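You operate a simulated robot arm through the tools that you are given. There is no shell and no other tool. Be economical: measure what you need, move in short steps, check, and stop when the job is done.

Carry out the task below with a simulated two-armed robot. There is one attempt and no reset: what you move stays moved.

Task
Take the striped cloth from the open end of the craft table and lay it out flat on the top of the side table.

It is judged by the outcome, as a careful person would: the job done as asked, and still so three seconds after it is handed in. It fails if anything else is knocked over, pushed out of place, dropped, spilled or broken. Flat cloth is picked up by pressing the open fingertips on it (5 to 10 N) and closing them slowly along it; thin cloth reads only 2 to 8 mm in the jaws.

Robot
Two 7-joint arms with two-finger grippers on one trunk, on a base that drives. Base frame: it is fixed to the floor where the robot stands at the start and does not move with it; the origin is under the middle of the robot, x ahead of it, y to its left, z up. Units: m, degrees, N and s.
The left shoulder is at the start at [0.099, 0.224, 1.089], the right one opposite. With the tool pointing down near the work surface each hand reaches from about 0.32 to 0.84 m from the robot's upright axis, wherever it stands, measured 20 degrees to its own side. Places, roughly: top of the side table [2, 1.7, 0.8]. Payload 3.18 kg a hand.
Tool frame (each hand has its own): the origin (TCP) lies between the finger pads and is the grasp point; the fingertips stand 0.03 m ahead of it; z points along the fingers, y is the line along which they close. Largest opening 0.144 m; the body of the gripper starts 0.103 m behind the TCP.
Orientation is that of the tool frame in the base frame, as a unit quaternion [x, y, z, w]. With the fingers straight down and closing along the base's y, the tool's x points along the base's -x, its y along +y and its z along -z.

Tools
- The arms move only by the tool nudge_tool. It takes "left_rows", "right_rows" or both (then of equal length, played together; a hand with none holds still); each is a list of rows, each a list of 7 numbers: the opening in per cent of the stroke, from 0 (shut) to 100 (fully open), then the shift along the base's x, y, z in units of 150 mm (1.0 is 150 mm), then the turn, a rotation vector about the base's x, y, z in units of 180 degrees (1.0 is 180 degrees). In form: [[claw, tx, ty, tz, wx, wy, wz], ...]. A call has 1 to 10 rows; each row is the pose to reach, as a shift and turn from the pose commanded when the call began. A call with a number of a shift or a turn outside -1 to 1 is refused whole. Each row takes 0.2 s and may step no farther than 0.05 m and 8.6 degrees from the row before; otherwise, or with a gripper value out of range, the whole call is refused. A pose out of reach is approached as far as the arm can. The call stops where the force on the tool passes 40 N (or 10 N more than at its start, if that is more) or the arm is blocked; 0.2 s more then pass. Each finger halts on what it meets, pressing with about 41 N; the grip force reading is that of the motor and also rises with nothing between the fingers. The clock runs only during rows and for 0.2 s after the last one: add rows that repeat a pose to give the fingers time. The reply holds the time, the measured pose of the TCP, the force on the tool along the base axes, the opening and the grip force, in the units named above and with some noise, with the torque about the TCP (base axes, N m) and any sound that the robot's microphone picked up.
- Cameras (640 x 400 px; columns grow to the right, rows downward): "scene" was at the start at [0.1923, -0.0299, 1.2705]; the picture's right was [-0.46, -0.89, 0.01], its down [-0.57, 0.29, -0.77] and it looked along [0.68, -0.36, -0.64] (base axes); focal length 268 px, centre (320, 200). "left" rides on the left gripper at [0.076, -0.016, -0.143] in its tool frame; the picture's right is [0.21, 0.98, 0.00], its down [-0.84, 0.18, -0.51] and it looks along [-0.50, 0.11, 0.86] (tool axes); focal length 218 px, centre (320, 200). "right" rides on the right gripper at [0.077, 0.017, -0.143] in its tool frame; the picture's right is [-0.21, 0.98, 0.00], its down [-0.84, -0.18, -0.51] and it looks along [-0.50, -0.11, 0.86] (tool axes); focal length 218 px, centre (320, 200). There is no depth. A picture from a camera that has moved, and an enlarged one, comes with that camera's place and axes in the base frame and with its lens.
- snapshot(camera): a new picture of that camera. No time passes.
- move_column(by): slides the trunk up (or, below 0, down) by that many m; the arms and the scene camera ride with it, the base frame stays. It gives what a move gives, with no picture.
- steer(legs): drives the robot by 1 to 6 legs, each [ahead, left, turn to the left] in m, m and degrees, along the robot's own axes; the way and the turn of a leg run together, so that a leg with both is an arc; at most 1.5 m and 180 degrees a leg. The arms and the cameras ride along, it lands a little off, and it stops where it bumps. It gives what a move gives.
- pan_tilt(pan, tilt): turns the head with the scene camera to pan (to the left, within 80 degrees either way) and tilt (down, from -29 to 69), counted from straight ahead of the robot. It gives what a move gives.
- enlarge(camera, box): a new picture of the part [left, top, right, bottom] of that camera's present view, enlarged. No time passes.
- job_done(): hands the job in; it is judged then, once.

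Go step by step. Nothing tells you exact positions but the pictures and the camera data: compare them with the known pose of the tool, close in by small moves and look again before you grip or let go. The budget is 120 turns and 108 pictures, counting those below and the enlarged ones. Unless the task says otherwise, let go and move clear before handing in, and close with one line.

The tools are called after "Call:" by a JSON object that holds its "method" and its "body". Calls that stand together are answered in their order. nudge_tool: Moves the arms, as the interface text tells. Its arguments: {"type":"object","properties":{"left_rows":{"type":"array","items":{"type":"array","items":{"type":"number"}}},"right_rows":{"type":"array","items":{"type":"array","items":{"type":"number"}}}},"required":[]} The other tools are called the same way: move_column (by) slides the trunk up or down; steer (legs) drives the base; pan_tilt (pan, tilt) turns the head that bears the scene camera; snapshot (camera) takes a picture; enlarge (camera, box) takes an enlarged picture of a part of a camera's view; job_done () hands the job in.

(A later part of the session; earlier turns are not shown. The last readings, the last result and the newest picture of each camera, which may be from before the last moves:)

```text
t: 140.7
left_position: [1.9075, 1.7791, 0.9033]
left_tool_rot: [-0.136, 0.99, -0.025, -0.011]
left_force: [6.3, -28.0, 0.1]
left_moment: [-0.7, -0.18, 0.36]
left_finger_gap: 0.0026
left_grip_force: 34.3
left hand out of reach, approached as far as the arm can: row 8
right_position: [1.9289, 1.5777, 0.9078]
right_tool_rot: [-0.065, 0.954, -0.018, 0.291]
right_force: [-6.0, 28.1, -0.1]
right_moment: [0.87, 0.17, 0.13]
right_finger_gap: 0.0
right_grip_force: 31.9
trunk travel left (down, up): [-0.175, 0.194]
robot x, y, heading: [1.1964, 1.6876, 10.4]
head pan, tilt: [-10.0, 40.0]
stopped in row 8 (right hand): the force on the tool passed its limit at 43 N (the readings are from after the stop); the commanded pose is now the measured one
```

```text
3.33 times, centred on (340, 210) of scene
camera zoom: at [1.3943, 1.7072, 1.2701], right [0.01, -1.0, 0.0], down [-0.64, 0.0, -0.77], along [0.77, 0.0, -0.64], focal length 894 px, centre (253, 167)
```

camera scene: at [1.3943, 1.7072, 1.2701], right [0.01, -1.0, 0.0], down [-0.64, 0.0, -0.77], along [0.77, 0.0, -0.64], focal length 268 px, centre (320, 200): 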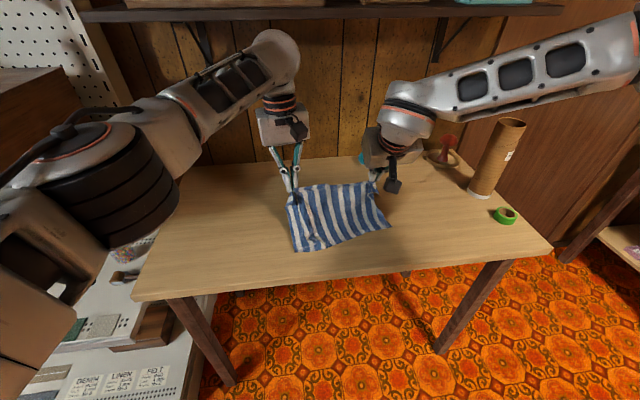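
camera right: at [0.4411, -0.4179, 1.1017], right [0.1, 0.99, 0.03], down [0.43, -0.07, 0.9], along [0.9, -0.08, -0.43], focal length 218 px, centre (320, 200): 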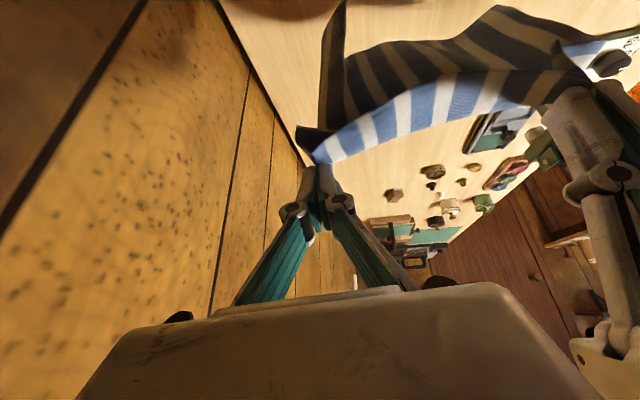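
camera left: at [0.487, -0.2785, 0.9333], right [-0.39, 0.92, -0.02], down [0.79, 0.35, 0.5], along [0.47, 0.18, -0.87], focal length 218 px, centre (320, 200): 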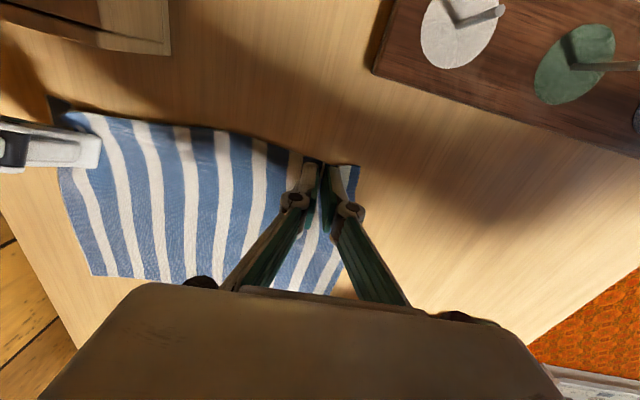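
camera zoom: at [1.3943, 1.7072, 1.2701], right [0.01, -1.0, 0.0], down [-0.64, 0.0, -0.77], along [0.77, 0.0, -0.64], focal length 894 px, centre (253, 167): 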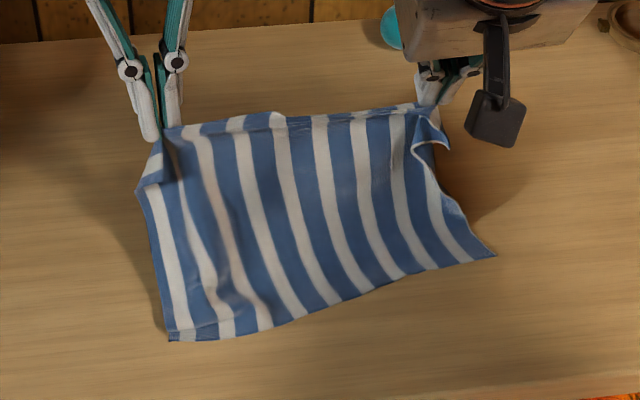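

The layout is good now: the right strip lies open. The left hand moved outward and tensioned the cloth, so I'll ease the hands toward each other.

Call:
{"method": "nudge_tool", "body": {"left_rows": [[0, 0, -0.04, -0.02, 0, 0, 0], [0, 0, -0.08, -0.04, 0, 0, 0]], "right_rows": [[0, 0.0, 0.04, -0.02, 0, 0, 0], [0, 0.05, 0.08, -0.06, 0, 0, 0]]}}

Call:
{"method": "snapshot", "body": {"camera": "scene"}}

```text
t: 141.0
left_position: [1.9104, 1.7884, 0.8889]
left_tool_rot: [-0.147, 0.989, -0.028, -0.018]
left_force: [5.9, -23.9, 1.4]
left_moment: [-0.64, -0.09, 0.34]
left_finger_gap: 0.0025
left_grip_force: 34.3
right_position: [1.9279, 1.5863, 0.907]
right_tool_rot: [-0.071, 0.954, -0.014, 0.292]
right_force: [-4.2, 25.2, -1.8]
right_moment: [0.64, 0.16, 0.11]
right_finger_gap: 0.0
right_grip_force: 31.9
trunk travel left (down, up): [-0.175, 0.194]
robot x, y, heading: [1.1972, 1.6874, 10.1]
head pan, tilt: [-10.0, 40.0]
stopped in row 1 (right hand): the force on the tool passed its limit at 45 N (the readings are from after the stop); the commanded pose is now the measured one
```

```text
33 pictures are left
camera scene: at [1.3957, 1.7076, 1.2696], right [0.0, -1.0, 0.0], down [-0.64, 0.0, -0.77], along [0.77, 0.0, -0.64], focal length 268 px, centre (320, 200)
```

scene: 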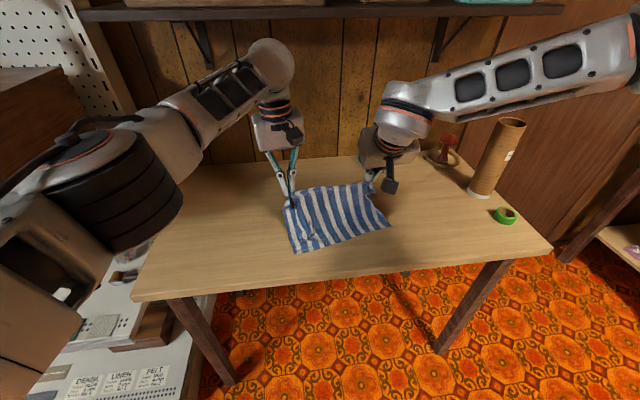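

Call:
{"method": "nudge_tool", "body": {"right_rows": [[0, 0.0, 0.06, 0, 0, 0, 0], [0, 0.0, 0.12, -0.02, 0, 0, 0], [0, 0.0, 0.15, -0.04, 0, 0, 0]]}}

```text
t: 141.8
left_position: [1.9078, 1.7923, 0.89]
left_tool_rot: [-0.147, 0.989, -0.021, -0.016]
left_force: [0.1, -8.9, 3.2]
left_moment: [-0.37, 0.0, 0.12]
left_finger_gap: 0.0013
left_grip_force: 29.9
right_position: [1.9289, 1.6009, 0.9005]
right_tool_rot: [-0.066, 0.954, -0.017, 0.292]
right_force: [-2.4, 8.9, -0.3]
right_moment: [0.36, 0.03, 0.11]
right_finger_gap: 0.0
right_grip_force: 31.0
trunk travel left (down, up): [-0.175, 0.194]
robot x, y, heading: [1.1924, 1.685, 10.4]
head pan, tilt: [-10.0, 40.0]
```

Tension is down to 9 N. Both hands need to go a little farther forward to take up the slack, so I'll drive the base forward 6 cm with the hands held.

Call:
{"method": "steer", "body": {"legs": [[0.06, 0, 0]]}}

Call:
{"method": "enlarge", "body": {"camera": "scene", "box": [220, 120, 460, 300]}}

```text
t: 142.8
left_position: [1.9688, 1.8017, 0.8886]
left_tool_rot: [-0.147, 0.989, -0.022, -0.017]
left_force: [1.2, -5.6, 3.1]
left_moment: [0.01, 0.02, 0.12]
left_finger_gap: 0.0002
left_grip_force: 33.6
right_position: [1.9873, 1.6131, 0.9011]
right_tool_rot: [-0.067, 0.954, -0.015, 0.291]
right_force: [-0.9, 6.1, -0.6]
right_moment: [0.15, 0.06, 0.03]
right_finger_gap: 0.0
right_grip_force: 31.2
trunk travel left (down, up): [-0.175, 0.194]
robot x, y, heading: [1.2536, 1.6986, 10.2]
head pan, tilt: [-10.0, 40.0]
```

```text
2.22 times, centred on (340, 210) of scene
camera zoom: at [1.4534, 1.7169, 1.27], right [0.0, -1.0, 0.0], down [-0.64, 0.0, -0.77], along [0.77, 0.0, -0.64], focal length 596 px, centre (276, 178)
```

zoom: 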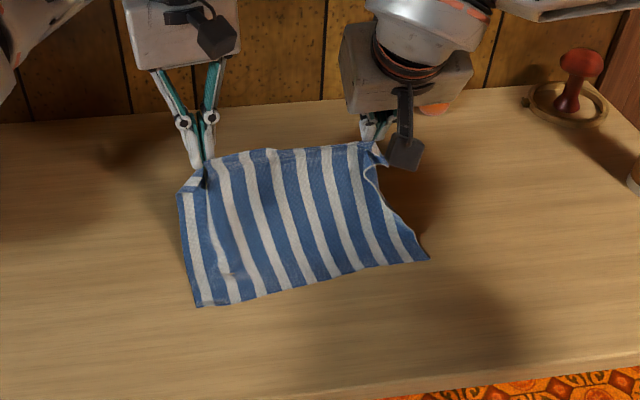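

The cloth is nearly taut and well inside the table. I'll lower both hands straight down toward the surface.

Call:
{"method": "nudge_tool", "body": {"left_rows": [[0, 0, 0, -0.1, 0, 0, 0], [0, 0, 0, -0.2, 0, 0, 0], [0, 0, 0, -0.28, 0, 0, 0], [0, 0, 0, -0.32, 0, 0, 0]], "right_rows": [[0, 0, 0, -0.1, 0, 0, 0], [0, 0, 0, -0.2, 0, 0, 0], [0, 0, 0, -0.3, 0, 0, 0], [0, 0, 0, -0.38, 0, 0, 0]]}}

Call:
{"method": "enlarge", "body": {"camera": "scene", "box": [220, 120, 460, 300]}}

```text
t: 143.8
left_position: [1.968, 1.7994, 0.8411]
left_tool_rot: [-0.147, 0.989, -0.021, -0.017]
left_force: [0.1, -4.2, 1.4]
left_moment: [-0.15, -0.01, 0.08]
left_finger_gap: 0.0021
left_grip_force: 30.9
right_position: [1.985, 1.6111, 0.8434]
right_tool_rot: [-0.066, 0.954, -0.015, 0.292]
right_force: [-0.9, 2.8, -0.4]
right_moment: [0.21, 0.06, 0.12]
right_finger_gap: 0.0
right_grip_force: 30.9
trunk travel left (down, up): [-0.175, 0.194]
robot x, y, heading: [1.251, 1.6969, 10.1]
head pan, tilt: [-10.0, 40.0]
```

```text
2.22 times, centred on (340, 210) of scene
camera zoom: at [1.4528, 1.7166, 1.27], right [0.0, -1.0, 0.0], down [-0.64, 0.0, -0.77], along [0.77, 0.0, -0.64], focal length 596 px, centre (276, 178)
```

zoom: 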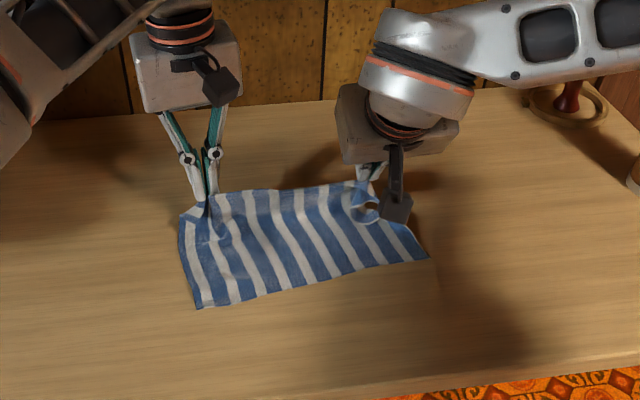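

There is still a little slack, so I'll drive forward 4 cm at this low height to draw it flat.

Call:
{"method": "steer", "body": {"legs": [[0.045, 0, 0]]}}

Call:
{"method": "nudge_tool", "body": {"right_rows": [[0, 0.1, 0, 0, 0, 0, 0], [0, 0.2, -0.03, -0.02, 0, 0, 0], [0, 0.2, -0.03, -0.03, 0, 0, 0]]}}

Call:
{"method": "enlarge", "body": {"camera": "scene", "box": [220, 120, 460, 300]}}

```text
t: 144.7
left_position: [2.0127, 1.8081, 0.842]
left_tool_rot: [-0.147, 0.989, -0.021, -0.017]
left_force: [0.6, -1.1, 1.3]
left_moment: [-0.54, -0.03, 0.08]
left_finger_gap: 0.0
left_grip_force: 29.2
right_position: [2.0316, 1.6193, 0.8434]
right_tool_rot: [-0.068, 0.954, -0.016, 0.291]
right_force: [0.4, 1.2, 0.5]
right_moment: [0.12, -0.01, 0.02]
right_finger_gap: 0.0
right_grip_force: 31.1
trunk travel left (down, up): [-0.175, 0.194]
robot x, y, heading: [1.2977, 1.7041, 10.4]
head pan, tilt: [-10.0, 40.0]
```

```text
t: 145.5
left_position: [2.0113, 1.8067, 0.8423]
left_tool_rot: [-0.147, 0.989, -0.022, -0.016]
left_force: [2.9, -6.7, 1.3]
left_moment: [-0.14, -0.04, 0.11]
left_finger_gap: 0.0007
left_grip_force: 34.6
right_position: [2.0601, 1.6173, 0.8398]
right_tool_rot: [-0.068, 0.954, -0.015, 0.292]
right_force: [-1.5, 7.5, 0.3]
right_moment: [0.15, 0.06, 0.07]
right_finger_gap: 0.0
right_grip_force: 31.2
trunk travel left (down, up): [-0.175, 0.194]
robot x, y, heading: [1.2958, 1.7056, 10.2]
head pan, tilt: [-10.0, 40.0]
```

```text
2.22 times, centred on (340, 210) of scene
camera zoom: at [1.4962, 1.7246, 1.2702], right [0.0, -1.0, 0.0], down [-0.64, 0.0, -0.77], along [0.77, 0.0, -0.64], focal length 596 px, centre (276, 178)
```

zoom: 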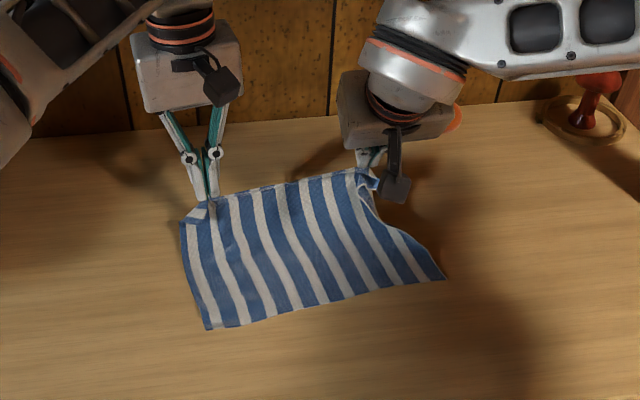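

Now it lies flat and straight apart from the small gathers at the two held corners. I'll lower a few millimetres and release, opening only a little.

Call:
{"method": "nudge_tool", "body": {"left_rows": [[0, 0, 0, -0.03, 0, 0, 0], [0, 0, 0, -0.045, 0, 0, 0], [4, 0, 0, -0.045, 0, 0, 0], [8, 0, 0, -0.045, 0, 0, 0], [12, 0, 0, -0.045, 0, 0, 0]], "right_rows": [[0, 0, 0, -0.01, 0, 0, 0], [0, 0, 0, -0.02, 0, 0, 0], [4, 0, 0, -0.02, 0, 0, 0], [8, 0, 0, -0.02, 0, 0, 0], [12, 0, 0, -0.02, 0, 0, 0]]}}

Call:
{"method": "enlarge", "body": {"camera": "scene", "box": [220, 120, 460, 300]}}

```text
t: 146.7
left_position: [2.0117, 1.8075, 0.8352]
left_tool_rot: [-0.147, 0.989, -0.022, -0.017]
left_force: [0.3, 0.2, 1.0]
left_moment: [-0.02, 0.0, -0.01]
left_finger_gap: 0.0173
left_grip_force: 0.0
right_position: [2.0598, 1.6144, 0.8377]
right_tool_rot: [-0.067, 0.954, -0.015, 0.293]
right_force: [-0.2, 0.1, 0.1]
right_moment: [0.0, 0.0, 0.01]
right_finger_gap: 0.0173
right_grip_force: 0.1
trunk travel left (down, up): [-0.175, 0.194]
robot x, y, heading: [1.2946, 1.703, 10.2]
head pan, tilt: [-10.0, 40.0]
```

```text
2.22 times, centred on (340, 210) of scene
camera zoom: at [1.4963, 1.7246, 1.2701], right [0.0, -1.0, 0.0], down [-0.64, 0.0, -0.77], along [0.77, 0.0, -0.64], focal length 596 px, centre (276, 178)
```

zoom: 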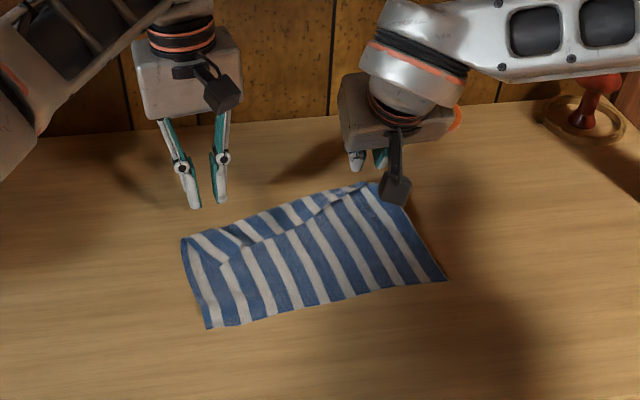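

Released. The far edge recoiled a little and left a ridge, so I'll raise both hands clear and look more closely.

Call:
{"method": "nudge_tool", "body": {"left_rows": [[12, 0, 0, 0.2, 0, 0, 0], [12, 0, 0, 0.4, 0, 0, 0], [12, 0, 0, 0.6, 0, 0, 0]], "right_rows": [[12, 0, 0, 0.2, 0, 0, 0], [12, 0, 0, 0.4, 0, 0, 0], [12, 0, 0, 0.6, 0, 0, 0]]}}

Call:
{"method": "enlarge", "body": {"camera": "scene", "box": [260, 160, 420, 280]}}

Call:
{"method": "snapshot", "body": {"camera": "left"}}

```text
t: 147.5
left_position: [2.022, 1.9214, 0.8784]
left_tool_rot: [-0.192, 0.976, 0.107, 0.004]
left_force: [-0.4, 0.3, -0.8]
left_moment: [0.0, 0.01, 0.01]
left_finger_gap: 0.0171
left_grip_force: 0.1
left hand out of reach, approached as far as the arm can: row 3
right_position: [2.0593, 1.6186, 0.9193]
right_tool_rot: [-0.067, 0.954, -0.016, 0.291]
right_force: [0.3, -0.4, 1.4]
right_moment: [0.04, 0.0, -0.01]
right_finger_gap: 0.0175
right_grip_force: 0.1
trunk travel left (down, up): [-0.175, 0.194]
robot x, y, heading: [1.2987, 1.7026, 10.3]
head pan, tilt: [-10.0, 40.0]
stopped in row 3 (left hand): the arm was blocked; the commanded pose is now the measured one
```

```text
3.33 times, centred on (340, 220) of scene
camera zoom: at [1.4964, 1.7254, 1.27], right [0.0, -1.0, 0.0], down [-0.64, 0.0, -0.77], along [0.77, 0.0, -0.64], focal length 894 px, centre (253, 133)
```

zoom: 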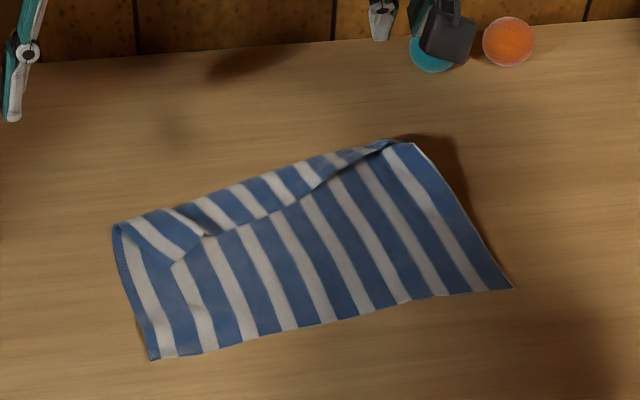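

```text
27 pictures are left
camera left: at [1.9629, 1.8482, 1.0105], right [-0.56, 0.81, 0.19], down [0.73, 0.37, 0.57], along [0.39, 0.46, -0.8], focal length 218 px, centre (320, 200)
```

left: 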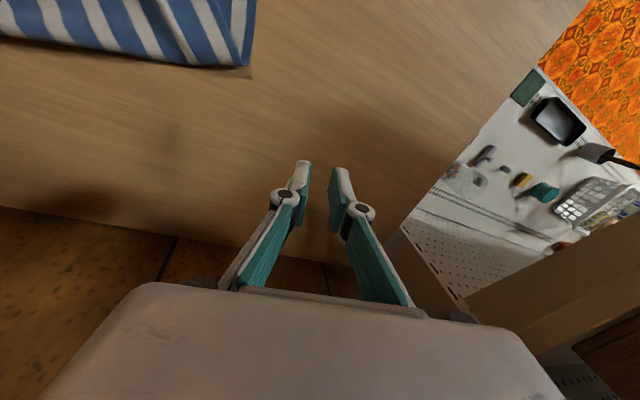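

The far edge has a strip folded back that I'll need to open. First the left arm, which drifted outward and touched something: I'll look that way.

Call:
{"method": "pan_tilt", "body": {"pan": 35, "tilt": 20}}

Call:
{"method": "snapshot", "body": {"camera": "scene"}}

```text
t: 148.6
left_position: [2.0217, 1.9191, 0.8789]
left_tool_rot: [-0.191, 0.976, 0.105, 0.005]
left_force: [0.4, 0.5, 0.5]
left_moment: [-0.01, 0.0, -0.01]
left_finger_gap: 0.0175
left_grip_force: 0.1
right_position: [2.0596, 1.6178, 0.9189]
right_tool_rot: [-0.068, 0.954, -0.015, 0.292]
right_force: [0.4, 0.2, 0.0]
right_moment: [0.0, 0.0, 0.02]
right_finger_gap: 0.0176
right_grip_force: 0.0
trunk travel left (down, up): [-0.175, 0.194]
robot x, y, heading: [1.2941, 1.7031, 10.5]
head pan, tilt: [35.0, 20.0]
```

```text
26 pictures are left
camera scene: at [1.477, 1.7905, 1.3015], right [0.71, -0.7, 0.0], down [-0.24, -0.24, -0.94], along [0.66, 0.67, -0.34], focal length 268 px, centre (320, 200)
```

scene: 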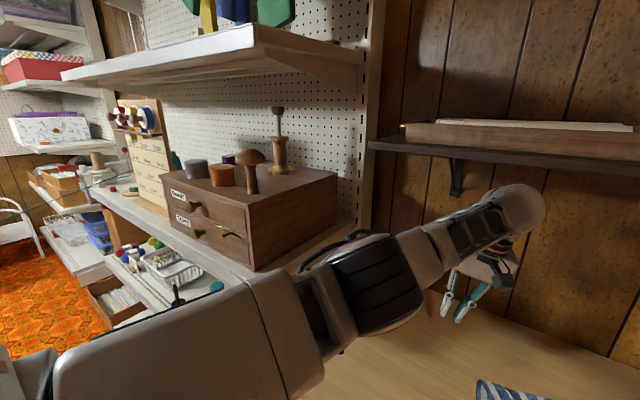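

The left elbow is near the shelf and drawer chest. I'll ease the base back and to the right to get clear before moving that arm.

Call:
{"method": "steer", "body": {"legs": [[-0.12, -0.08, 0]]}}

Call:
{"method": "snapshot", "body": {"camera": "scene"}}

```text
t: 150.0
left_position: [1.9169, 1.821, 0.8779]
left_tool_rot: [-0.192, 0.976, 0.104, 0.005]
left_force: [-0.3, -0.4, -0.4]
left_moment: [0.01, -0.02, -0.04]
left_finger_gap: 0.0174
left_grip_force: 0.0
right_position: [1.9545, 1.5186, 0.9198]
right_tool_rot: [-0.067, 0.954, -0.015, 0.292]
right_force: [0.0, 0.6, 0.3]
right_moment: [0.0, -0.01, 0.01]
right_finger_gap: 0.0172
right_grip_force: 0.2
trunk travel left (down, up): [-0.175, 0.194]
robot x, y, heading: [1.1893, 1.606, 10.3]
head pan, tilt: [35.0, 20.0]
```

```text
25 pictures are left
camera scene: at [1.372, 1.6902, 1.3016], right [0.71, -0.7, 0.0], down [-0.24, -0.24, -0.94], along [0.66, 0.67, -0.34], focal length 268 px, centre (320, 200)
```

scene: 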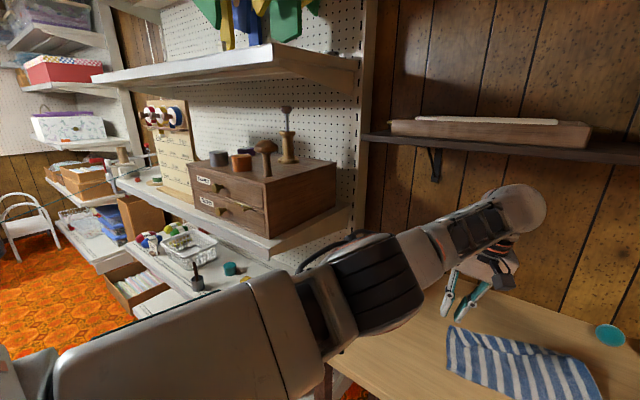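

All shelf items are still in place and the arm is clear. I'll straighten the left hand above the table, then use it to open the folded-back strip.

Call:
{"method": "nudge_tool", "body": {"left_rows": [[12, -0.05, 0, 0.2, -0.02, 0, 0], [12, -0.1, -0.15, 0.4, -0.045, 0, 0], [12, -0.1, -0.3, 0.5, -0.067, 0, 0], [12, -0.1, -0.4, 0.5, -0.067, 0, 0]], "right_rows": [[12, -0.2, 0, 0.1, 0, 0, 0], [12, -0.4, 0, 0.2, 0, 0, 0], [12, -0.55, -0.1, 0.3, 0, 0, 0], [12, -0.55, -0.3, 0.3, 0, 0, 0]]}}

Call:
{"method": "pan_tilt", "body": {"pan": 0, "tilt": 40}}

Call:
{"method": "snapshot", "body": {"camera": "scene"}}

```text
t: 151.2
left_position: [1.9037, 1.7892, 0.9346]
left_tool_rot: [-0.21, 0.977, 0.009, -0.028]
left_force: [-1.2, 0.2, -0.2]
left_moment: [-0.02, 0.0, -0.02]
left_finger_gap: 0.0176
left_grip_force: 0.0
right_position: [1.8717, 1.4719, 0.9632]
right_tool_rot: [-0.068, 0.954, -0.015, 0.291]
right_force: [-0.2, -0.6, 0.0]
right_moment: [-0.01, 0.02, 0.01]
right_finger_gap: 0.0175
right_grip_force: 0.1
trunk travel left (down, up): [-0.175, 0.194]
robot x, y, heading: [1.1901, 1.6014, 10.4]
head pan, tilt: [35.0, 20.0]
stopped in row 4 (left hand): the arm was blocked; the commanded pose is now the measured one
```

```text
t: 152.2
left_position: [1.9038, 1.7885, 0.9369]
left_tool_rot: [-0.211, 0.977, 0.008, -0.028]
left_force: [-0.2, -0.8, -0.2]
left_moment: [0.0, 0.0, -0.03]
left_finger_gap: 0.0172
left_grip_force: 0.1
right_position: [1.8725, 1.4699, 0.9642]
right_tool_rot: [-0.067, 0.954, -0.016, 0.293]
right_force: [-0.4, -0.1, 0.3]
right_moment: [0.01, -0.01, 0.03]
right_finger_gap: 0.0172
right_grip_force: 0.0
trunk travel left (down, up): [-0.175, 0.194]
robot x, y, heading: [1.1928, 1.6075, 10.6]
head pan, tilt: [0.0, 40.0]
```

```text
24 pictures are left
camera scene: at [1.3907, 1.6399, 1.2701], right [0.18, -0.98, 0.0], down [-0.63, -0.12, -0.77], along [0.75, 0.14, -0.64], focal length 268 px, centre (320, 200)
```

scene: 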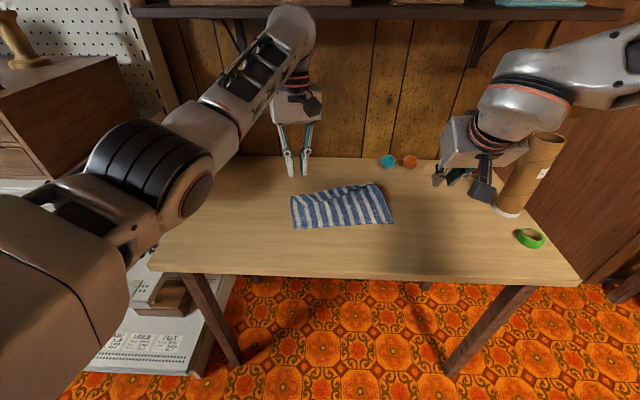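

Call:
{"method": "nudge_tool", "body": {"left_rows": [[12, -0.2, 0, 0.05, 0, 0, 0], [12, -0.4, 0, 0.1, 0, 0, 0], [12, -0.6, -0.05, 0.1, 0, 0, 0], [12, -0.8, -0.1, 0.1, 0, 0, 0]], "right_rows": [[12, -0.2, 0, 0, 0, 0, 0], [12, -0.4, 0, 0, 0, 0, 0], [12, -0.6, 0, 0, 0, 0, 0], [12, -0.7, 0, 0, 0, 0, 0]]}}

Call:
{"method": "steer", "body": {"legs": [[0.12, 0, -10]]}}

Call:
{"method": "snapshot", "body": {"camera": "scene"}}

```text
t: 153.2
left_position: [1.781, 1.7688, 0.956]
left_tool_rot: [-0.207, 0.978, 0.008, -0.025]
left_force: [0.3, 0.7, -0.3]
left_moment: [0.06, 0.0, 0.02]
left_finger_gap: 0.017
left_grip_force: 0.1
right_position: [1.7644, 1.4688, 0.9638]
right_tool_rot: [-0.067, 0.954, -0.015, 0.293]
right_force: [0.3, 0.0, -0.7]
right_moment: [0.02, 0.0, 0.0]
right_finger_gap: 0.0171
right_grip_force: 0.1
trunk travel left (down, up): [-0.175, 0.194]
robot x, y, heading: [1.1941, 1.6072, 10.3]
head pan, tilt: [0.0, 40.0]
```

```text
t: 154.4
left_position: [1.9254, 1.6753, 0.9545]
left_tool_rot: [-0.12, 0.992, 0.01, -0.025]
left_force: [0.4, -0.6, -0.2]
left_moment: [-0.02, 0.07, -0.02]
left_finger_gap: 0.0176
left_grip_force: 0.1
right_position: [1.8548, 1.3839, 0.9615]
right_tool_rot: [0.016, 0.956, -0.039, 0.29]
right_force: [0.3, 0.2, -0.4]
right_moment: [0.0, 0.0, 0.0]
right_finger_gap: 0.0171
right_grip_force: 0.1
trunk travel left (down, up): [-0.175, 0.194]
robot x, y, heading: [1.3118, 1.617, 0.3]
head pan, tilt: [0.0, 40.0]
```

```text
23 pictures are left
camera scene: at [1.5153, 1.6151, 1.2701], right [0.0, -1.0, 0.0], down [-0.64, 0.0, -0.77], along [0.77, 0.0, -0.64], focal length 268 px, centre (320, 200)
```

scene: 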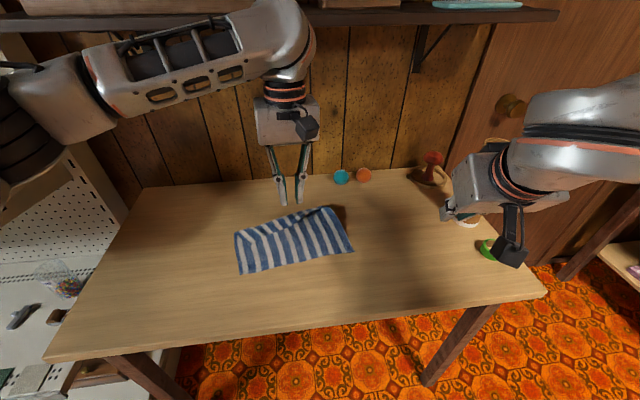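

The left arm is back in its normal posture. I'll move the right hand away from the cylinder and take a close look at the fold.

Call:
{"method": "nudge_tool", "body": {"left_rows": [[30, 0, 0.05, 0, 0, 0, 0.02], [30, 0, 0.1, 0, 0, 0, 0.04], [30, 0, 0.15, 0, 0, 0, 0.056], [30, 0, 0.15, 0, 0, 0, 0.056]], "right_rows": [[12, -0.2, 0, 0.05, 0, 0, 0], [12, -0.4, 0, 0.1, 0, 0, 0], [12, -0.6, 0, 0.1, 0, 0, 0], [12, -0.75, 0, 0.1, 0, 0, 0]]}}

Call:
{"method": "enlarge", "body": {"camera": "scene", "box": [220, 190, 380, 290]}}

Call:
{"method": "snapshot", "body": {"camera": "left"}}

```text
t: 155.4
left_position: [1.9232, 1.697, 0.9552]
left_tool_rot: [-0.208, 0.978, 0.008, -0.025]
left_force: [-0.7, 0.1, -0.2]
left_moment: [-0.02, -0.02, 0.01]
left_finger_gap: 0.0432
left_grip_force: 0.0
right_position: [1.7866, 1.3991, 0.9965]
right_tool_rot: [0.016, 0.956, -0.041, 0.289]
right_force: [-0.3, 0.5, 0.7]
right_moment: [-0.02, 0.01, 0.05]
right_finger_gap: 0.0172
right_grip_force: 0.0
right hand out of reach, approached as far as the arm can: row 2, 3, 4
trunk travel left (down, up): [-0.175, 0.194]
robot x, y, heading: [1.3119, 1.6155, 0.5]
head pan, tilt: [0.0, 40.0]
```

```text
4.00 times, centred on (300, 240) of scene
camera zoom: at [1.5143, 1.6156, 1.2702], right [0.0, -1.0, 0.0], down [-0.64, 0.0, -0.77], along [0.77, 0.0, -0.64], focal length 1072 px, centre (400, 40)
```

zoom: 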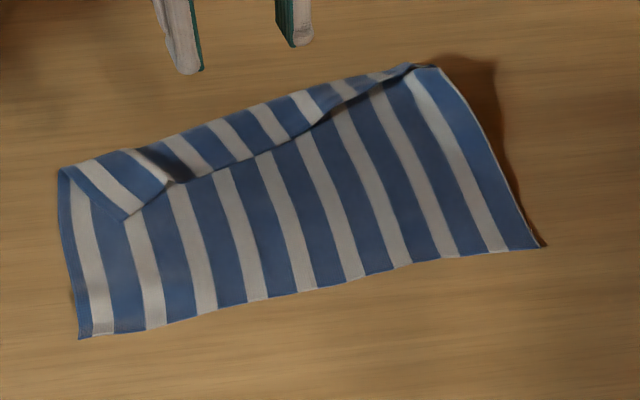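

```text
21 pictures are left
camera left: at [1.8687, 1.651, 1.1012], right [-0.59, 0.81, 0.04], down [0.72, 0.5, 0.47], along [0.36, 0.3, -0.88], focal length 218 px, centre (320, 200)
```

left: 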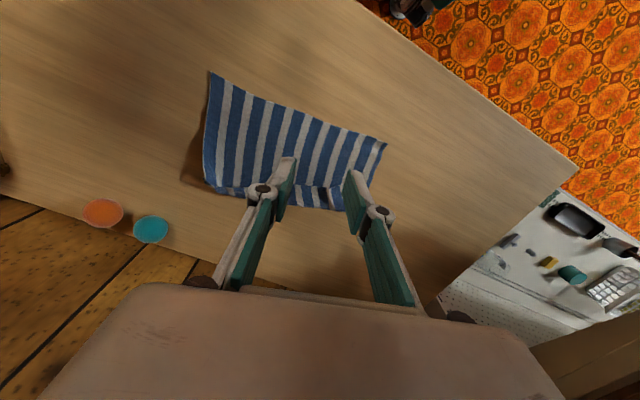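

The strip folded back runs from its corner at about (1.923,1.773) to the crease on the far side. I'll pinch the top layer lightly with the left hand near that corner.

Call:
{"method": "nudge_tool", "body": {"left_rows": [[21, 0.05, 0.12, -0.15, 0, 0, 0], [21, 0.1, 0.24, -0.3, 0, 0, 0], [21, 0.15, 0.36, -0.45, 0, 0, 0], [21, 0.2, 0.467, -0.6, 0, 0, 0], [21, 0.2, 0.467, -0.72, 0, 0, 0], [21, 0.2, 0.467, -0.72, 0, 0, 0]]}}

Call:
{"method": "enlarge", "body": {"camera": "scene", "box": [220, 190, 380, 290]}}

```text
t: 156.8
left_position: [1.9542, 1.7681, 0.8464]
left_tool_rot: [-0.206, 0.978, 0.008, -0.026]
left_force: [0.5, 1.4, 0.0]
left_moment: [0.01, 0.01, 0.0]
left_finger_gap: 0.0305
left_grip_force: 0.1
right_position: [1.7872, 1.3978, 0.9946]
right_tool_rot: [0.016, 0.956, -0.04, 0.289]
right_force: [0.2, -0.4, -1.2]
right_moment: [0.02, -0.01, 0.02]
right_finger_gap: 0.0171
right_grip_force: 0.1
trunk travel left (down, up): [-0.175, 0.194]
robot x, y, heading: [1.3136, 1.6165, 0.5]
head pan, tilt: [0.0, 40.0]
```

```text
4.00 times, centred on (300, 240) of scene
camera zoom: at [1.5144, 1.6156, 1.2702], right [0.0, -1.0, 0.0], down [-0.64, 0.0, -0.77], along [0.77, 0.0, -0.64], focal length 1072 px, centre (400, 40)
```

zoom: 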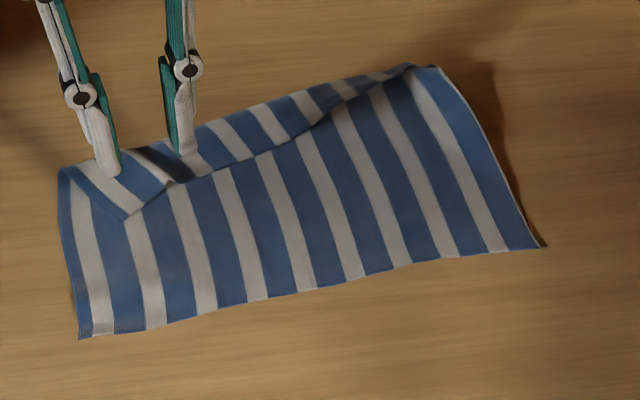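

Call:
{"method": "nudge_tool", "body": {"left_rows": [[21, 0, 0, -0.03, 0, 0, 0], [21, 0, 0, -0.05, 0, 0, 0], [21, 0, 0, -0.05, 0, 0, 0]]}}

```text
t: 157.6
left_position: [1.954, 1.7673, 0.8392]
left_tool_rot: [-0.207, 0.978, 0.008, -0.025]
left_force: [0.1, -0.2, 0.3]
left_moment: [-0.02, -0.02, 0.01]
left_finger_gap: 0.0304
left_grip_force: 0.0
right_position: [1.7878, 1.3975, 0.9961]
right_tool_rot: [0.015, 0.957, -0.04, 0.288]
right_force: [-0.6, 0.2, -0.1]
right_moment: [0.02, -0.02, 0.01]
right_finger_gap: 0.0172
right_grip_force: 0.1
trunk travel left (down, up): [-0.175, 0.194]
robot x, y, heading: [1.3137, 1.6155, 0.3]
head pan, tilt: [0.0, 40.0]
```

Call:
{"method": "nudge_tool", "body": {"left_rows": [[21, 0, 0, -0.02, 0, 0, 0], [21, 0, 0, -0.02, 0, 0, 0]]}}

Call:
{"method": "nudge_tool", "body": {"left_rows": [[21, 0, 0, -0.015, 0, 0, 0], [21, 0, 0, -0.015, 0, 0, 0]]}}

```text
t: 158.2
left_position: [1.9543, 1.7681, 0.8362]
left_tool_rot: [-0.207, 0.978, 0.008, -0.026]
left_force: [-0.1, 0.1, 0.5]
left_moment: [-0.01, -0.02, 0.0]
left_finger_gap: 0.0305
left_grip_force: 0.0
right_position: [1.7874, 1.3997, 0.9966]
right_tool_rot: [0.016, 0.957, -0.04, 0.288]
right_force: [1.0, 0.6, -0.7]
right_moment: [0.0, 0.01, 0.0]
right_finger_gap: 0.0176
right_grip_force: 0.1
trunk travel left (down, up): [-0.175, 0.194]
robot x, y, heading: [1.3108, 1.618, 0.4]
head pan, tilt: [0.0, 40.0]
```

```text
t: 158.8
left_position: [1.9545, 1.7679, 0.8337]
left_tool_rot: [-0.207, 0.978, 0.009, -0.026]
left_force: [-0.6, -0.5, -0.2]
left_moment: [0.03, -0.02, -0.02]
left_finger_gap: 0.0303
left_grip_force: 0.1
right_position: [1.7884, 1.4, 0.9959]
right_tool_rot: [0.017, 0.956, -0.041, 0.289]
right_force: [-0.1, -0.2, 0.0]
right_moment: [0.03, -0.02, 0.01]
right_finger_gap: 0.0171
right_grip_force: 0.0
trunk travel left (down, up): [-0.175, 0.194]
robot x, y, heading: [1.3118, 1.6154, 0.5]
head pan, tilt: [0.0, 40.0]
```

Call:
{"method": "nudge_tool", "body": {"left_rows": [[21, 0, 0, -0.015, 0, 0, 0], [21, 0, 0, -0.015, 0, 0, 0]]}}

Call:
{"method": "nudge_tool", "body": {"left_rows": [[21, 0, 0, -0.01, 0, 0, 0], [21, 0, 0, -0.01, 0, 0, 0]]}}

```text
t: 159.4
left_position: [1.9537, 1.7664, 0.8313]
left_tool_rot: [-0.207, 0.978, 0.008, -0.025]
left_force: [-0.1, -0.8, 0.4]
left_moment: [0.01, 0.0, 0.04]
left_finger_gap: 0.0304
left_grip_force: 0.0
right_position: [1.7876, 1.3988, 0.9955]
right_tool_rot: [0.016, 0.956, -0.04, 0.289]
right_force: [-0.2, -0.8, 0.4]
right_moment: [0.04, -0.02, -0.03]
right_finger_gap: 0.0174
right_grip_force: 0.1
trunk travel left (down, up): [-0.175, 0.194]
robot x, y, heading: [1.3114, 1.6168, 0.2]
head pan, tilt: [0.0, 40.0]
```

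```text
t: 160.0
left_position: [1.9537, 1.7676, 0.8303]
left_tool_rot: [-0.207, 0.978, 0.008, -0.026]
left_force: [-1.1, -0.3, -0.9]
left_moment: [0.01, -0.01, -0.03]
left_finger_gap: 0.0304
left_grip_force: 0.0
right_position: [1.7886, 1.3991, 0.9952]
right_tool_rot: [0.016, 0.957, -0.041, 0.288]
right_force: [-0.2, 0.7, 0.3]
right_moment: [-0.03, -0.01, -0.02]
right_finger_gap: 0.0175
right_grip_force: 0.1
trunk travel left (down, up): [-0.175, 0.194]
robot x, y, heading: [1.3122, 1.6141, 0.5]
head pan, tilt: [0.0, 40.0]
```

Call:
{"method": "nudge_tool", "body": {"left_rows": [[21, 0, 0, -0.01, 0, 0, 0], [21, 0, 0, -0.02, 0, 0, 0]]}}

Call:
{"method": "nudge_tool", "body": {"left_rows": [[21, 0, 0, -0.01, 0, 0, 0], [21, 0, 0, -0.02, 0, 0, 0]]}}

Call:
{"method": "enlarge", "body": {"camera": "scene", "box": [220, 190, 380, 290]}}

```text
t: 160.6
left_position: [1.9542, 1.7676, 0.8275]
left_tool_rot: [-0.206, 0.978, 0.008, -0.026]
left_force: [0.1, 0.7, -0.4]
left_moment: [-0.03, -0.01, -0.01]
left_finger_gap: 0.0303
left_grip_force: 0.1
right_position: [1.7889, 1.3984, 0.9958]
right_tool_rot: [0.016, 0.957, -0.041, 0.288]
right_force: [-0.3, 0.1, 0.1]
right_moment: [-0.03, 0.0, -0.03]
right_finger_gap: 0.0173
right_grip_force: 0.1
trunk travel left (down, up): [-0.175, 0.194]
robot x, y, heading: [1.3146, 1.6145, 0.1]
head pan, tilt: [0.0, 40.0]
```

```text
t: 161.2
left_position: [1.9541, 1.7667, 0.8247]
left_tool_rot: [-0.207, 0.978, 0.008, -0.026]
left_force: [-1.0, 0.1, -0.2]
left_moment: [-0.02, -0.02, -0.02]
left_finger_gap: 0.0299
left_grip_force: 0.1
right_position: [1.7871, 1.3982, 0.9962]
right_tool_rot: [0.016, 0.956, -0.04, 0.289]
right_force: [-0.3, -0.8, 0.8]
right_moment: [0.01, 0.01, 0.0]
right_finger_gap: 0.0175
right_grip_force: 0.0
trunk travel left (down, up): [-0.175, 0.194]
robot x, y, heading: [1.3115, 1.6176, 0.5]
head pan, tilt: [0.0, 40.0]
```

```text
4.00 times, centred on (300, 240) of scene
camera zoom: at [1.5147, 1.6156, 1.2701], right [0.0, -1.0, 0.0], down [-0.64, 0.0, -0.77], along [0.77, 0.0, -0.64], focal length 1072 px, centre (400, 40)
```

zoom: 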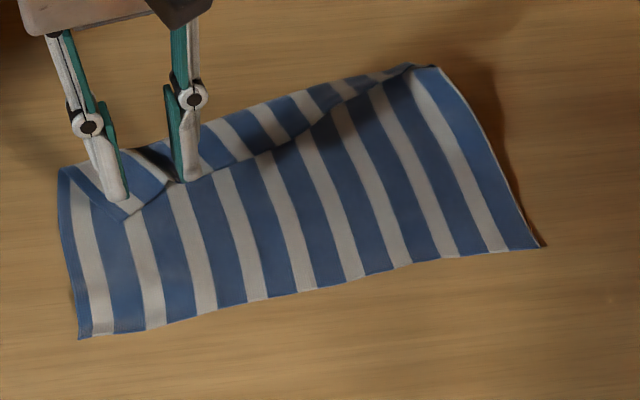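

The table is a bit lower than I assumed, so the fingers came down near the strip's free edge. I'll shift 1.3 cm toward the crease and keep going down.

Call:
{"method": "nudge_tool", "body": {"left_rows": [[21, 0.05, 0.01, 0.0, 0, 0, 0], [21, 0.09, 0.03, -0.01, 0, 0, 0], [21, 0.09, 0.03, -0.03, 0, 0, 0]]}}

Call:
{"method": "nudge_tool", "body": {"left_rows": [[21, 0, 0, -0.01, 0, 0, 0], [21, 0, 0, -0.02, 0, 0, 0]]}}

Call:
{"method": "nudge_tool", "body": {"left_rows": [[21, 0, 0, -0.01, 0, 0, 0], [21, 0, 0, -0.015, 0, 0, 0]]}}

```text
t: 162.0
left_position: [1.9683, 1.7716, 0.8202]
left_tool_rot: [-0.207, 0.978, 0.008, -0.026]
left_force: [0.6, 0.4, -0.1]
left_moment: [-0.01, 0.02, -0.04]
left_finger_gap: 0.0302
left_grip_force: 0.1
right_position: [1.789, 1.3977, 0.996]
right_tool_rot: [0.016, 0.956, -0.04, 0.289]
right_force: [0.0, -0.5, 0.8]
right_moment: [-0.01, -0.04, 0.0]
right_finger_gap: 0.0172
right_grip_force: 0.0
trunk travel left (down, up): [-0.175, 0.194]
robot x, y, heading: [1.3106, 1.6145, 0.1]
head pan, tilt: [0.0, 40.0]
```

```text
t: 162.6
left_position: [1.9666, 1.7715, 0.8166]
left_tool_rot: [-0.206, 0.978, 0.009, -0.026]
left_force: [0.6, -0.4, -0.5]
left_moment: [0.01, -0.01, -0.02]
left_finger_gap: 0.0304
left_grip_force: 0.0
right_position: [1.7874, 1.3983, 0.9961]
right_tool_rot: [0.017, 0.957, -0.041, 0.288]
right_force: [-0.4, -0.5, -0.9]
right_moment: [-0.01, -0.02, -0.01]
right_finger_gap: 0.0176
right_grip_force: 0.1
trunk travel left (down, up): [-0.175, 0.194]
robot x, y, heading: [1.3143, 1.6145, 0.2]
head pan, tilt: [0.0, 40.0]
```

```text
t: 163.2
left_position: [1.9672, 1.7712, 0.8148]
left_tool_rot: [-0.206, 0.978, 0.008, -0.025]
left_force: [0.1, 0.5, 0.2]
left_moment: [-0.01, 0.0, -0.04]
left_finger_gap: 0.0302
left_grip_force: 0.1
right_position: [1.7877, 1.3984, 0.9948]
right_tool_rot: [0.016, 0.956, -0.04, 0.289]
right_force: [0.5, 0.6, -1.6]
right_moment: [0.02, 0.01, -0.02]
right_finger_gap: 0.0174
right_grip_force: 0.1
trunk travel left (down, up): [-0.175, 0.194]
robot x, y, heading: [1.3116, 1.6147, 0.4]
head pan, tilt: [0.0, 40.0]
```

Call:
{"method": "nudge_tool", "body": {"left_rows": [[21, 0, 0, -0.01, 0, 0, 0], [21, 0, 0, -0.02, 0, 0, 0]]}}

Call:
{"method": "nudge_tool", "body": {"left_rows": [[21, 0, 0, -0.01, 0, 0, 0], [21, 0, 0, -0.02, 0, 0, 0]]}}

Call:
{"method": "enlarge", "body": {"camera": "scene", "box": [220, 190, 380, 290]}}

```text
t: 163.8
left_position: [1.9671, 1.7715, 0.8114]
left_tool_rot: [-0.206, 0.978, 0.008, -0.026]
left_force: [-0.9, 0.3, 0.0]
left_moment: [0.03, -0.03, 0.01]
left_finger_gap: 0.0303
left_grip_force: 0.2
right_position: [1.7874, 1.3984, 0.995]
right_tool_rot: [0.016, 0.957, -0.04, 0.288]
right_force: [0.1, 0.0, 0.2]
right_moment: [0.0, 0.01, 0.0]
right_finger_gap: 0.0174
right_grip_force: 0.0
trunk travel left (down, up): [-0.175, 0.194]
robot x, y, heading: [1.3157, 1.6163, 0.3]
head pan, tilt: [0.0, 40.0]
```

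```text
t: 164.4
left_position: [1.9687, 1.7722, 0.8099]
left_tool_rot: [-0.207, 0.978, 0.008, -0.026]
left_force: [-0.6, -0.5, 0.4]
left_moment: [0.0, -0.01, -0.01]
left_finger_gap: 0.0302
left_grip_force: 0.1
right_position: [1.7876, 1.3984, 0.9951]
right_tool_rot: [0.016, 0.957, -0.04, 0.288]
right_force: [0.6, 0.0, 0.8]
right_moment: [0.0, 0.01, -0.03]
right_finger_gap: 0.0172
right_grip_force: 0.1
trunk travel left (down, up): [-0.175, 0.194]
robot x, y, heading: [1.3128, 1.6145, 0.0]
head pan, tilt: [0.0, 40.0]
```

```text
4.00 times, centred on (300, 240) of scene
camera zoom: at [1.5147, 1.6156, 1.2701], right [0.0, -1.0, 0.0], down [-0.64, 0.0, -0.77], along [0.77, 0.0, -0.64], focal length 1072 px, centre (400, 40)
```

zoom: 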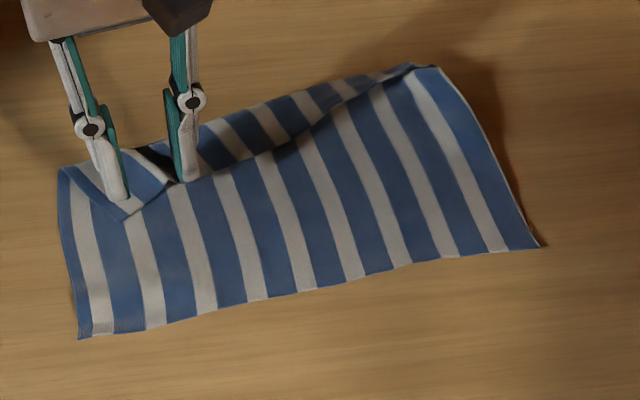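

Call:
{"method": "nudge_tool", "body": {"left_rows": [[21, 0.08, 0.02, -0.03, 0, 0, 0], [21, 0.145, 0.035, -0.06, 0, 0, 0], [21, 0.145, 0.035, -0.08, 0, 0, 0]]}}

Call:
{"method": "nudge_tool", "body": {"left_rows": [[21, 0, 0, -0.01, 0, 0, 0], [21, 0, 0, -0.015, 0, 0, 0]]}}

Call:
{"method": "nudge_tool", "body": {"left_rows": [[21, 0, 0, -0.01, 0, 0, 0], [21, 0, 0, -0.015, 0, 0, 0]]}}

```text
t: 165.2
left_position: [1.9879, 1.7774, 0.7961]
left_tool_rot: [-0.207, 0.978, 0.008, -0.026]
left_force: [-0.4, -0.6, -0.6]
left_moment: [-0.03, 0.01, 0.02]
left_finger_gap: 0.0303
left_grip_force: 0.1
right_position: [1.7876, 1.3986, 0.9955]
right_tool_rot: [0.016, 0.956, -0.041, 0.289]
right_force: [-0.2, -0.4, -0.3]
right_moment: [0.0, -0.01, 0.0]
right_finger_gap: 0.0173
right_grip_force: 0.1
trunk travel left (down, up): [-0.175, 0.194]
robot x, y, heading: [1.3126, 1.6176, 0.4]
head pan, tilt: [0.0, 40.0]
```

```text
t: 165.8
left_position: [1.989, 1.7764, 0.7941]
left_tool_rot: [-0.207, 0.978, 0.007, -0.026]
left_force: [-0.6, -0.1, -0.1]
left_moment: [0.05, -0.02, 0.03]
left_finger_gap: 0.0302
left_grip_force: 0.1
right_position: [1.7883, 1.3984, 0.9964]
right_tool_rot: [0.016, 0.957, -0.04, 0.288]
right_force: [-0.2, -0.4, 0.5]
right_moment: [0.04, 0.0, -0.01]
right_finger_gap: 0.0171
right_grip_force: 0.2
trunk travel left (down, up): [-0.175, 0.194]
robot x, y, heading: [1.3123, 1.6193, 0.2]
head pan, tilt: [0.0, 40.0]
```

```text
t: 166.4
left_position: [1.9879, 1.7776, 0.7922]
left_tool_rot: [-0.207, 0.978, 0.008, -0.026]
left_force: [0.0, -0.8, 0.2]
left_moment: [0.0, 0.02, 0.01]
left_finger_gap: 0.0303
left_grip_force: 0.0
right_position: [1.7879, 1.3997, 0.9959]
right_tool_rot: [0.016, 0.956, -0.041, 0.289]
right_force: [0.1, 0.4, 0.7]
right_moment: [0.01, 0.01, -0.01]
right_finger_gap: 0.0175
right_grip_force: 0.0
trunk travel left (down, up): [-0.175, 0.194]
robot x, y, heading: [1.3148, 1.616, 0.2]
head pan, tilt: [0.0, 40.0]
```

Call:
{"method": "nudge_tool", "body": {"left_rows": [[21, 0, 0, -0.01, 0, 0, 0], [21, 0, 0, -0.015, 0, 0, 0]]}}

Call:
{"method": "nudge_tool", "body": {"left_rows": [[21, 0, 0, -0.01, 0, 0, 0], [21, 0, 0, -0.015, 0, 0, 0]]}}

Call:
{"method": "enlarge", "body": {"camera": "scene", "box": [220, 190, 380, 290]}}

```text
t: 167.0
left_position: [1.9891, 1.777, 0.7891]
left_tool_rot: [-0.207, 0.978, 0.008, -0.026]
left_force: [0.0, 0.2, 0.1]
left_moment: [-0.03, -0.03, -0.04]
left_finger_gap: 0.0305
left_grip_force: 0.0
right_position: [1.7872, 1.3995, 0.9946]
right_tool_rot: [0.016, 0.956, -0.041, 0.289]
right_force: [0.2, 0.8, 0.8]
right_moment: [0.02, -0.01, 0.02]
right_finger_gap: 0.0174
right_grip_force: 0.0
trunk travel left (down, up): [-0.175, 0.194]
robot x, y, heading: [1.3137, 1.6163, 0.3]
head pan, tilt: [0.0, 40.0]
```

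```text
t: 167.6
left_position: [1.9887, 1.7771, 0.7879]
left_tool_rot: [-0.208, 0.978, 0.008, -0.025]
left_force: [0.0, -0.1, 0.1]
left_moment: [-0.07, 0.03, -0.04]
left_finger_gap: 0.0299
left_grip_force: 0.1
right_position: [1.7888, 1.3986, 0.9957]
right_tool_rot: [0.016, 0.957, -0.04, 0.288]
right_force: [-0.2, 1.0, -0.2]
right_moment: [0.01, -0.02, 0.01]
right_finger_gap: 0.0172
right_grip_force: 0.2
trunk travel left (down, up): [-0.175, 0.194]
robot x, y, heading: [1.3107, 1.6138, 0.2]
head pan, tilt: [0.0, 40.0]
```

```text
4.00 times, centred on (300, 240) of scene
camera zoom: at [1.5146, 1.6156, 1.2701], right [0.0, -1.0, 0.0], down [-0.64, 0.0, -0.77], along [0.77, 0.0, -0.64], focal length 1072 px, centre (400, 40)
```

zoom: 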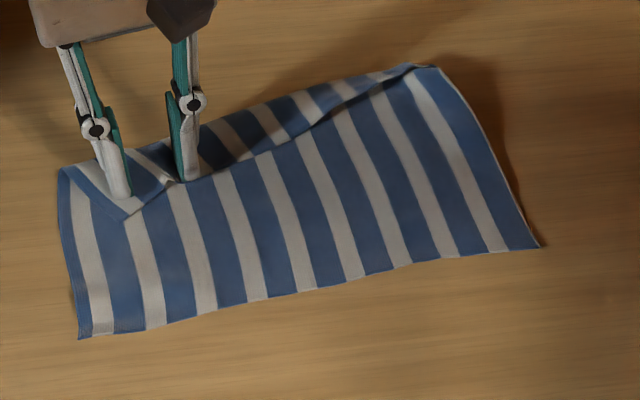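

Call:
{"method": "nudge_tool", "body": {"left_rows": [[21, 0.03, 0.01, -0.01, 0, 0, 0], [21, 0.06, 0.02, -0.02, 0, 0, 0]]}}

Call:
{"method": "nudge_tool", "body": {"left_rows": [[21, 0, 0, -0.01, 0, 0, 0], [21, 0, 0, -0.015, 0, 0, 0]]}}

Call:
{"method": "nudge_tool", "body": {"left_rows": [[21, 0, 0, -0.01, 0, 0, 0], [21, 0, 0, -0.015, 0, 0, 0]]}}

```text
t: 168.2
left_position: [1.9978, 1.7809, 0.7835]
left_tool_rot: [-0.208, 0.978, 0.008, -0.025]
left_force: [-0.1, 0.2, 0.0]
left_moment: [0.01, -0.03, -0.01]
left_finger_gap: 0.0301
left_grip_force: 0.1
right_position: [1.7877, 1.3984, 0.9952]
right_tool_rot: [0.016, 0.957, -0.041, 0.288]
right_force: [0.7, -0.1, 1.1]
right_moment: [-0.02, 0.0, 0.0]
right_finger_gap: 0.0173
right_grip_force: 0.0
trunk travel left (down, up): [-0.175, 0.194]
robot x, y, heading: [1.3123, 1.6146, 0.2]
head pan, tilt: [0.0, 40.0]
```

```text
t: 168.8
left_position: [1.9979, 1.7807, 0.7833]
left_tool_rot: [-0.206, 0.978, 0.008, -0.026]
left_force: [0.9, -0.7, -0.2]
left_moment: [0.03, -0.01, 0.01]
left_finger_gap: 0.0302
left_grip_force: 0.1
right_position: [1.7871, 1.3982, 0.9956]
right_tool_rot: [0.016, 0.957, -0.041, 0.288]
right_force: [-0.1, 0.0, -0.8]
right_moment: [0.02, 0.03, -0.01]
right_finger_gap: 0.0173
right_grip_force: 0.0
trunk travel left (down, up): [-0.175, 0.194]
robot x, y, heading: [1.3153, 1.614, 0.4]
head pan, tilt: [0.0, 40.0]
```

```text
t: 169.4
left_position: [1.9968, 1.7807, 0.781]
left_tool_rot: [-0.208, 0.978, 0.008, -0.025]
left_force: [1.0, 0.0, 6.3]
left_moment: [-0.07, -0.08, 0.03]
left_finger_gap: 0.03
left_grip_force: 0.1
right_position: [1.7875, 1.3987, 0.9964]
right_tool_rot: [0.016, 0.956, -0.041, 0.289]
right_force: [-0.6, 0.3, 0.2]
right_moment: [-0.01, 0.0, 0.04]
right_finger_gap: 0.0174
right_grip_force: 0.1
trunk travel left (down, up): [-0.175, 0.194]
robot x, y, heading: [1.3131, 1.6141, 0.3]
head pan, tilt: [0.0, 40.0]
```

Contact at 6 N: the table top is about z 0.75. I'll close slowly to gather the top layer.

Call:
{"method": "nudge_tool", "body": {"left_rows": [[19, 0, 0, 0, 0, 0, 0], [16, 0, 0, 0, 0, 0, 0], [13, 0, 0, 0, 0, 0, 0], [10, 0, 0, 0, 0, 0, 0], [7, 0, 0, 0, 0, 0, 0], [4, 0, 0, 0, 0, 0, 0], [1, 0, 0, 0, 0, 0, 0], [0, 0, 0, 0, 0, 0, 0]]}}

Call:
{"method": "nudge_tool", "body": {"left_rows": [[0, 0, 0, 0.1, 0, 0, 0], [0, 0, 0, 0.2, 0, 0, 0]]}}

Call:
{"method": "enlarge", "body": {"camera": "scene", "box": [220, 190, 380, 290]}}

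```text
t: 171.2
left_position: [1.9986, 1.7803, 0.7811]
left_tool_rot: [-0.207, 0.978, 0.008, -0.026]
left_force: [-0.1, -0.8, 1.4]
left_moment: [0.15, 0.08, 0.03]
left_finger_gap: 0.0043
left_grip_force: 43.5
right_position: [1.7869, 1.3984, 0.9961]
right_tool_rot: [0.016, 0.956, -0.041, 0.288]
right_force: [0.1, 0.0, -0.4]
right_moment: [0.04, -0.01, -0.01]
right_finger_gap: 0.0172
right_grip_force: 0.1
trunk travel left (down, up): [-0.175, 0.194]
robot x, y, heading: [1.3108, 1.6143, 0.2]
head pan, tilt: [0.0, 40.0]
```

```text
t: 171.8
left_position: [1.9993, 1.7816, 0.8112]
left_tool_rot: [-0.207, 0.978, 0.009, -0.024]
left_force: [-0.2, -0.9, 0.5]
left_moment: [0.01, -0.03, 0.03]
left_finger_gap: 0.0055
left_grip_force: 30.6
right_position: [1.7873, 1.3977, 0.9957]
right_tool_rot: [0.016, 0.956, -0.04, 0.289]
right_force: [-0.7, -0.6, 0.0]
right_moment: [-0.04, -0.02, 0.01]
right_finger_gap: 0.0175
right_grip_force: 0.1
trunk travel left (down, up): [-0.175, 0.194]
robot x, y, heading: [1.3107, 1.6151, 0.3]
head pan, tilt: [0.0, 40.0]
```

```text
4.00 times, centred on (300, 240) of scene
camera zoom: at [1.5142, 1.6155, 1.2702], right [0.0, -1.0, 0.0], down [-0.64, 0.0, -0.77], along [0.77, 0.0, -0.64], focal length 1072 px, centre (400, 40)
```

zoom: 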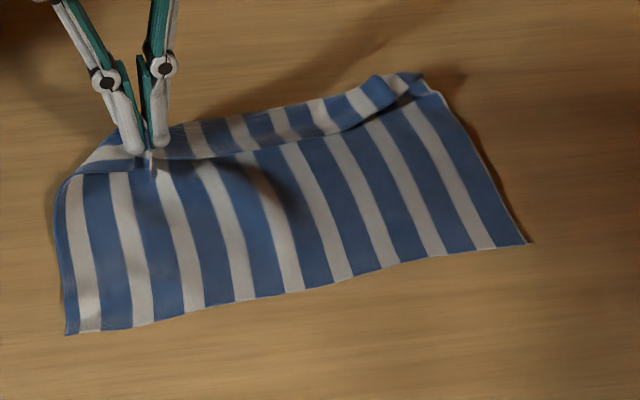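

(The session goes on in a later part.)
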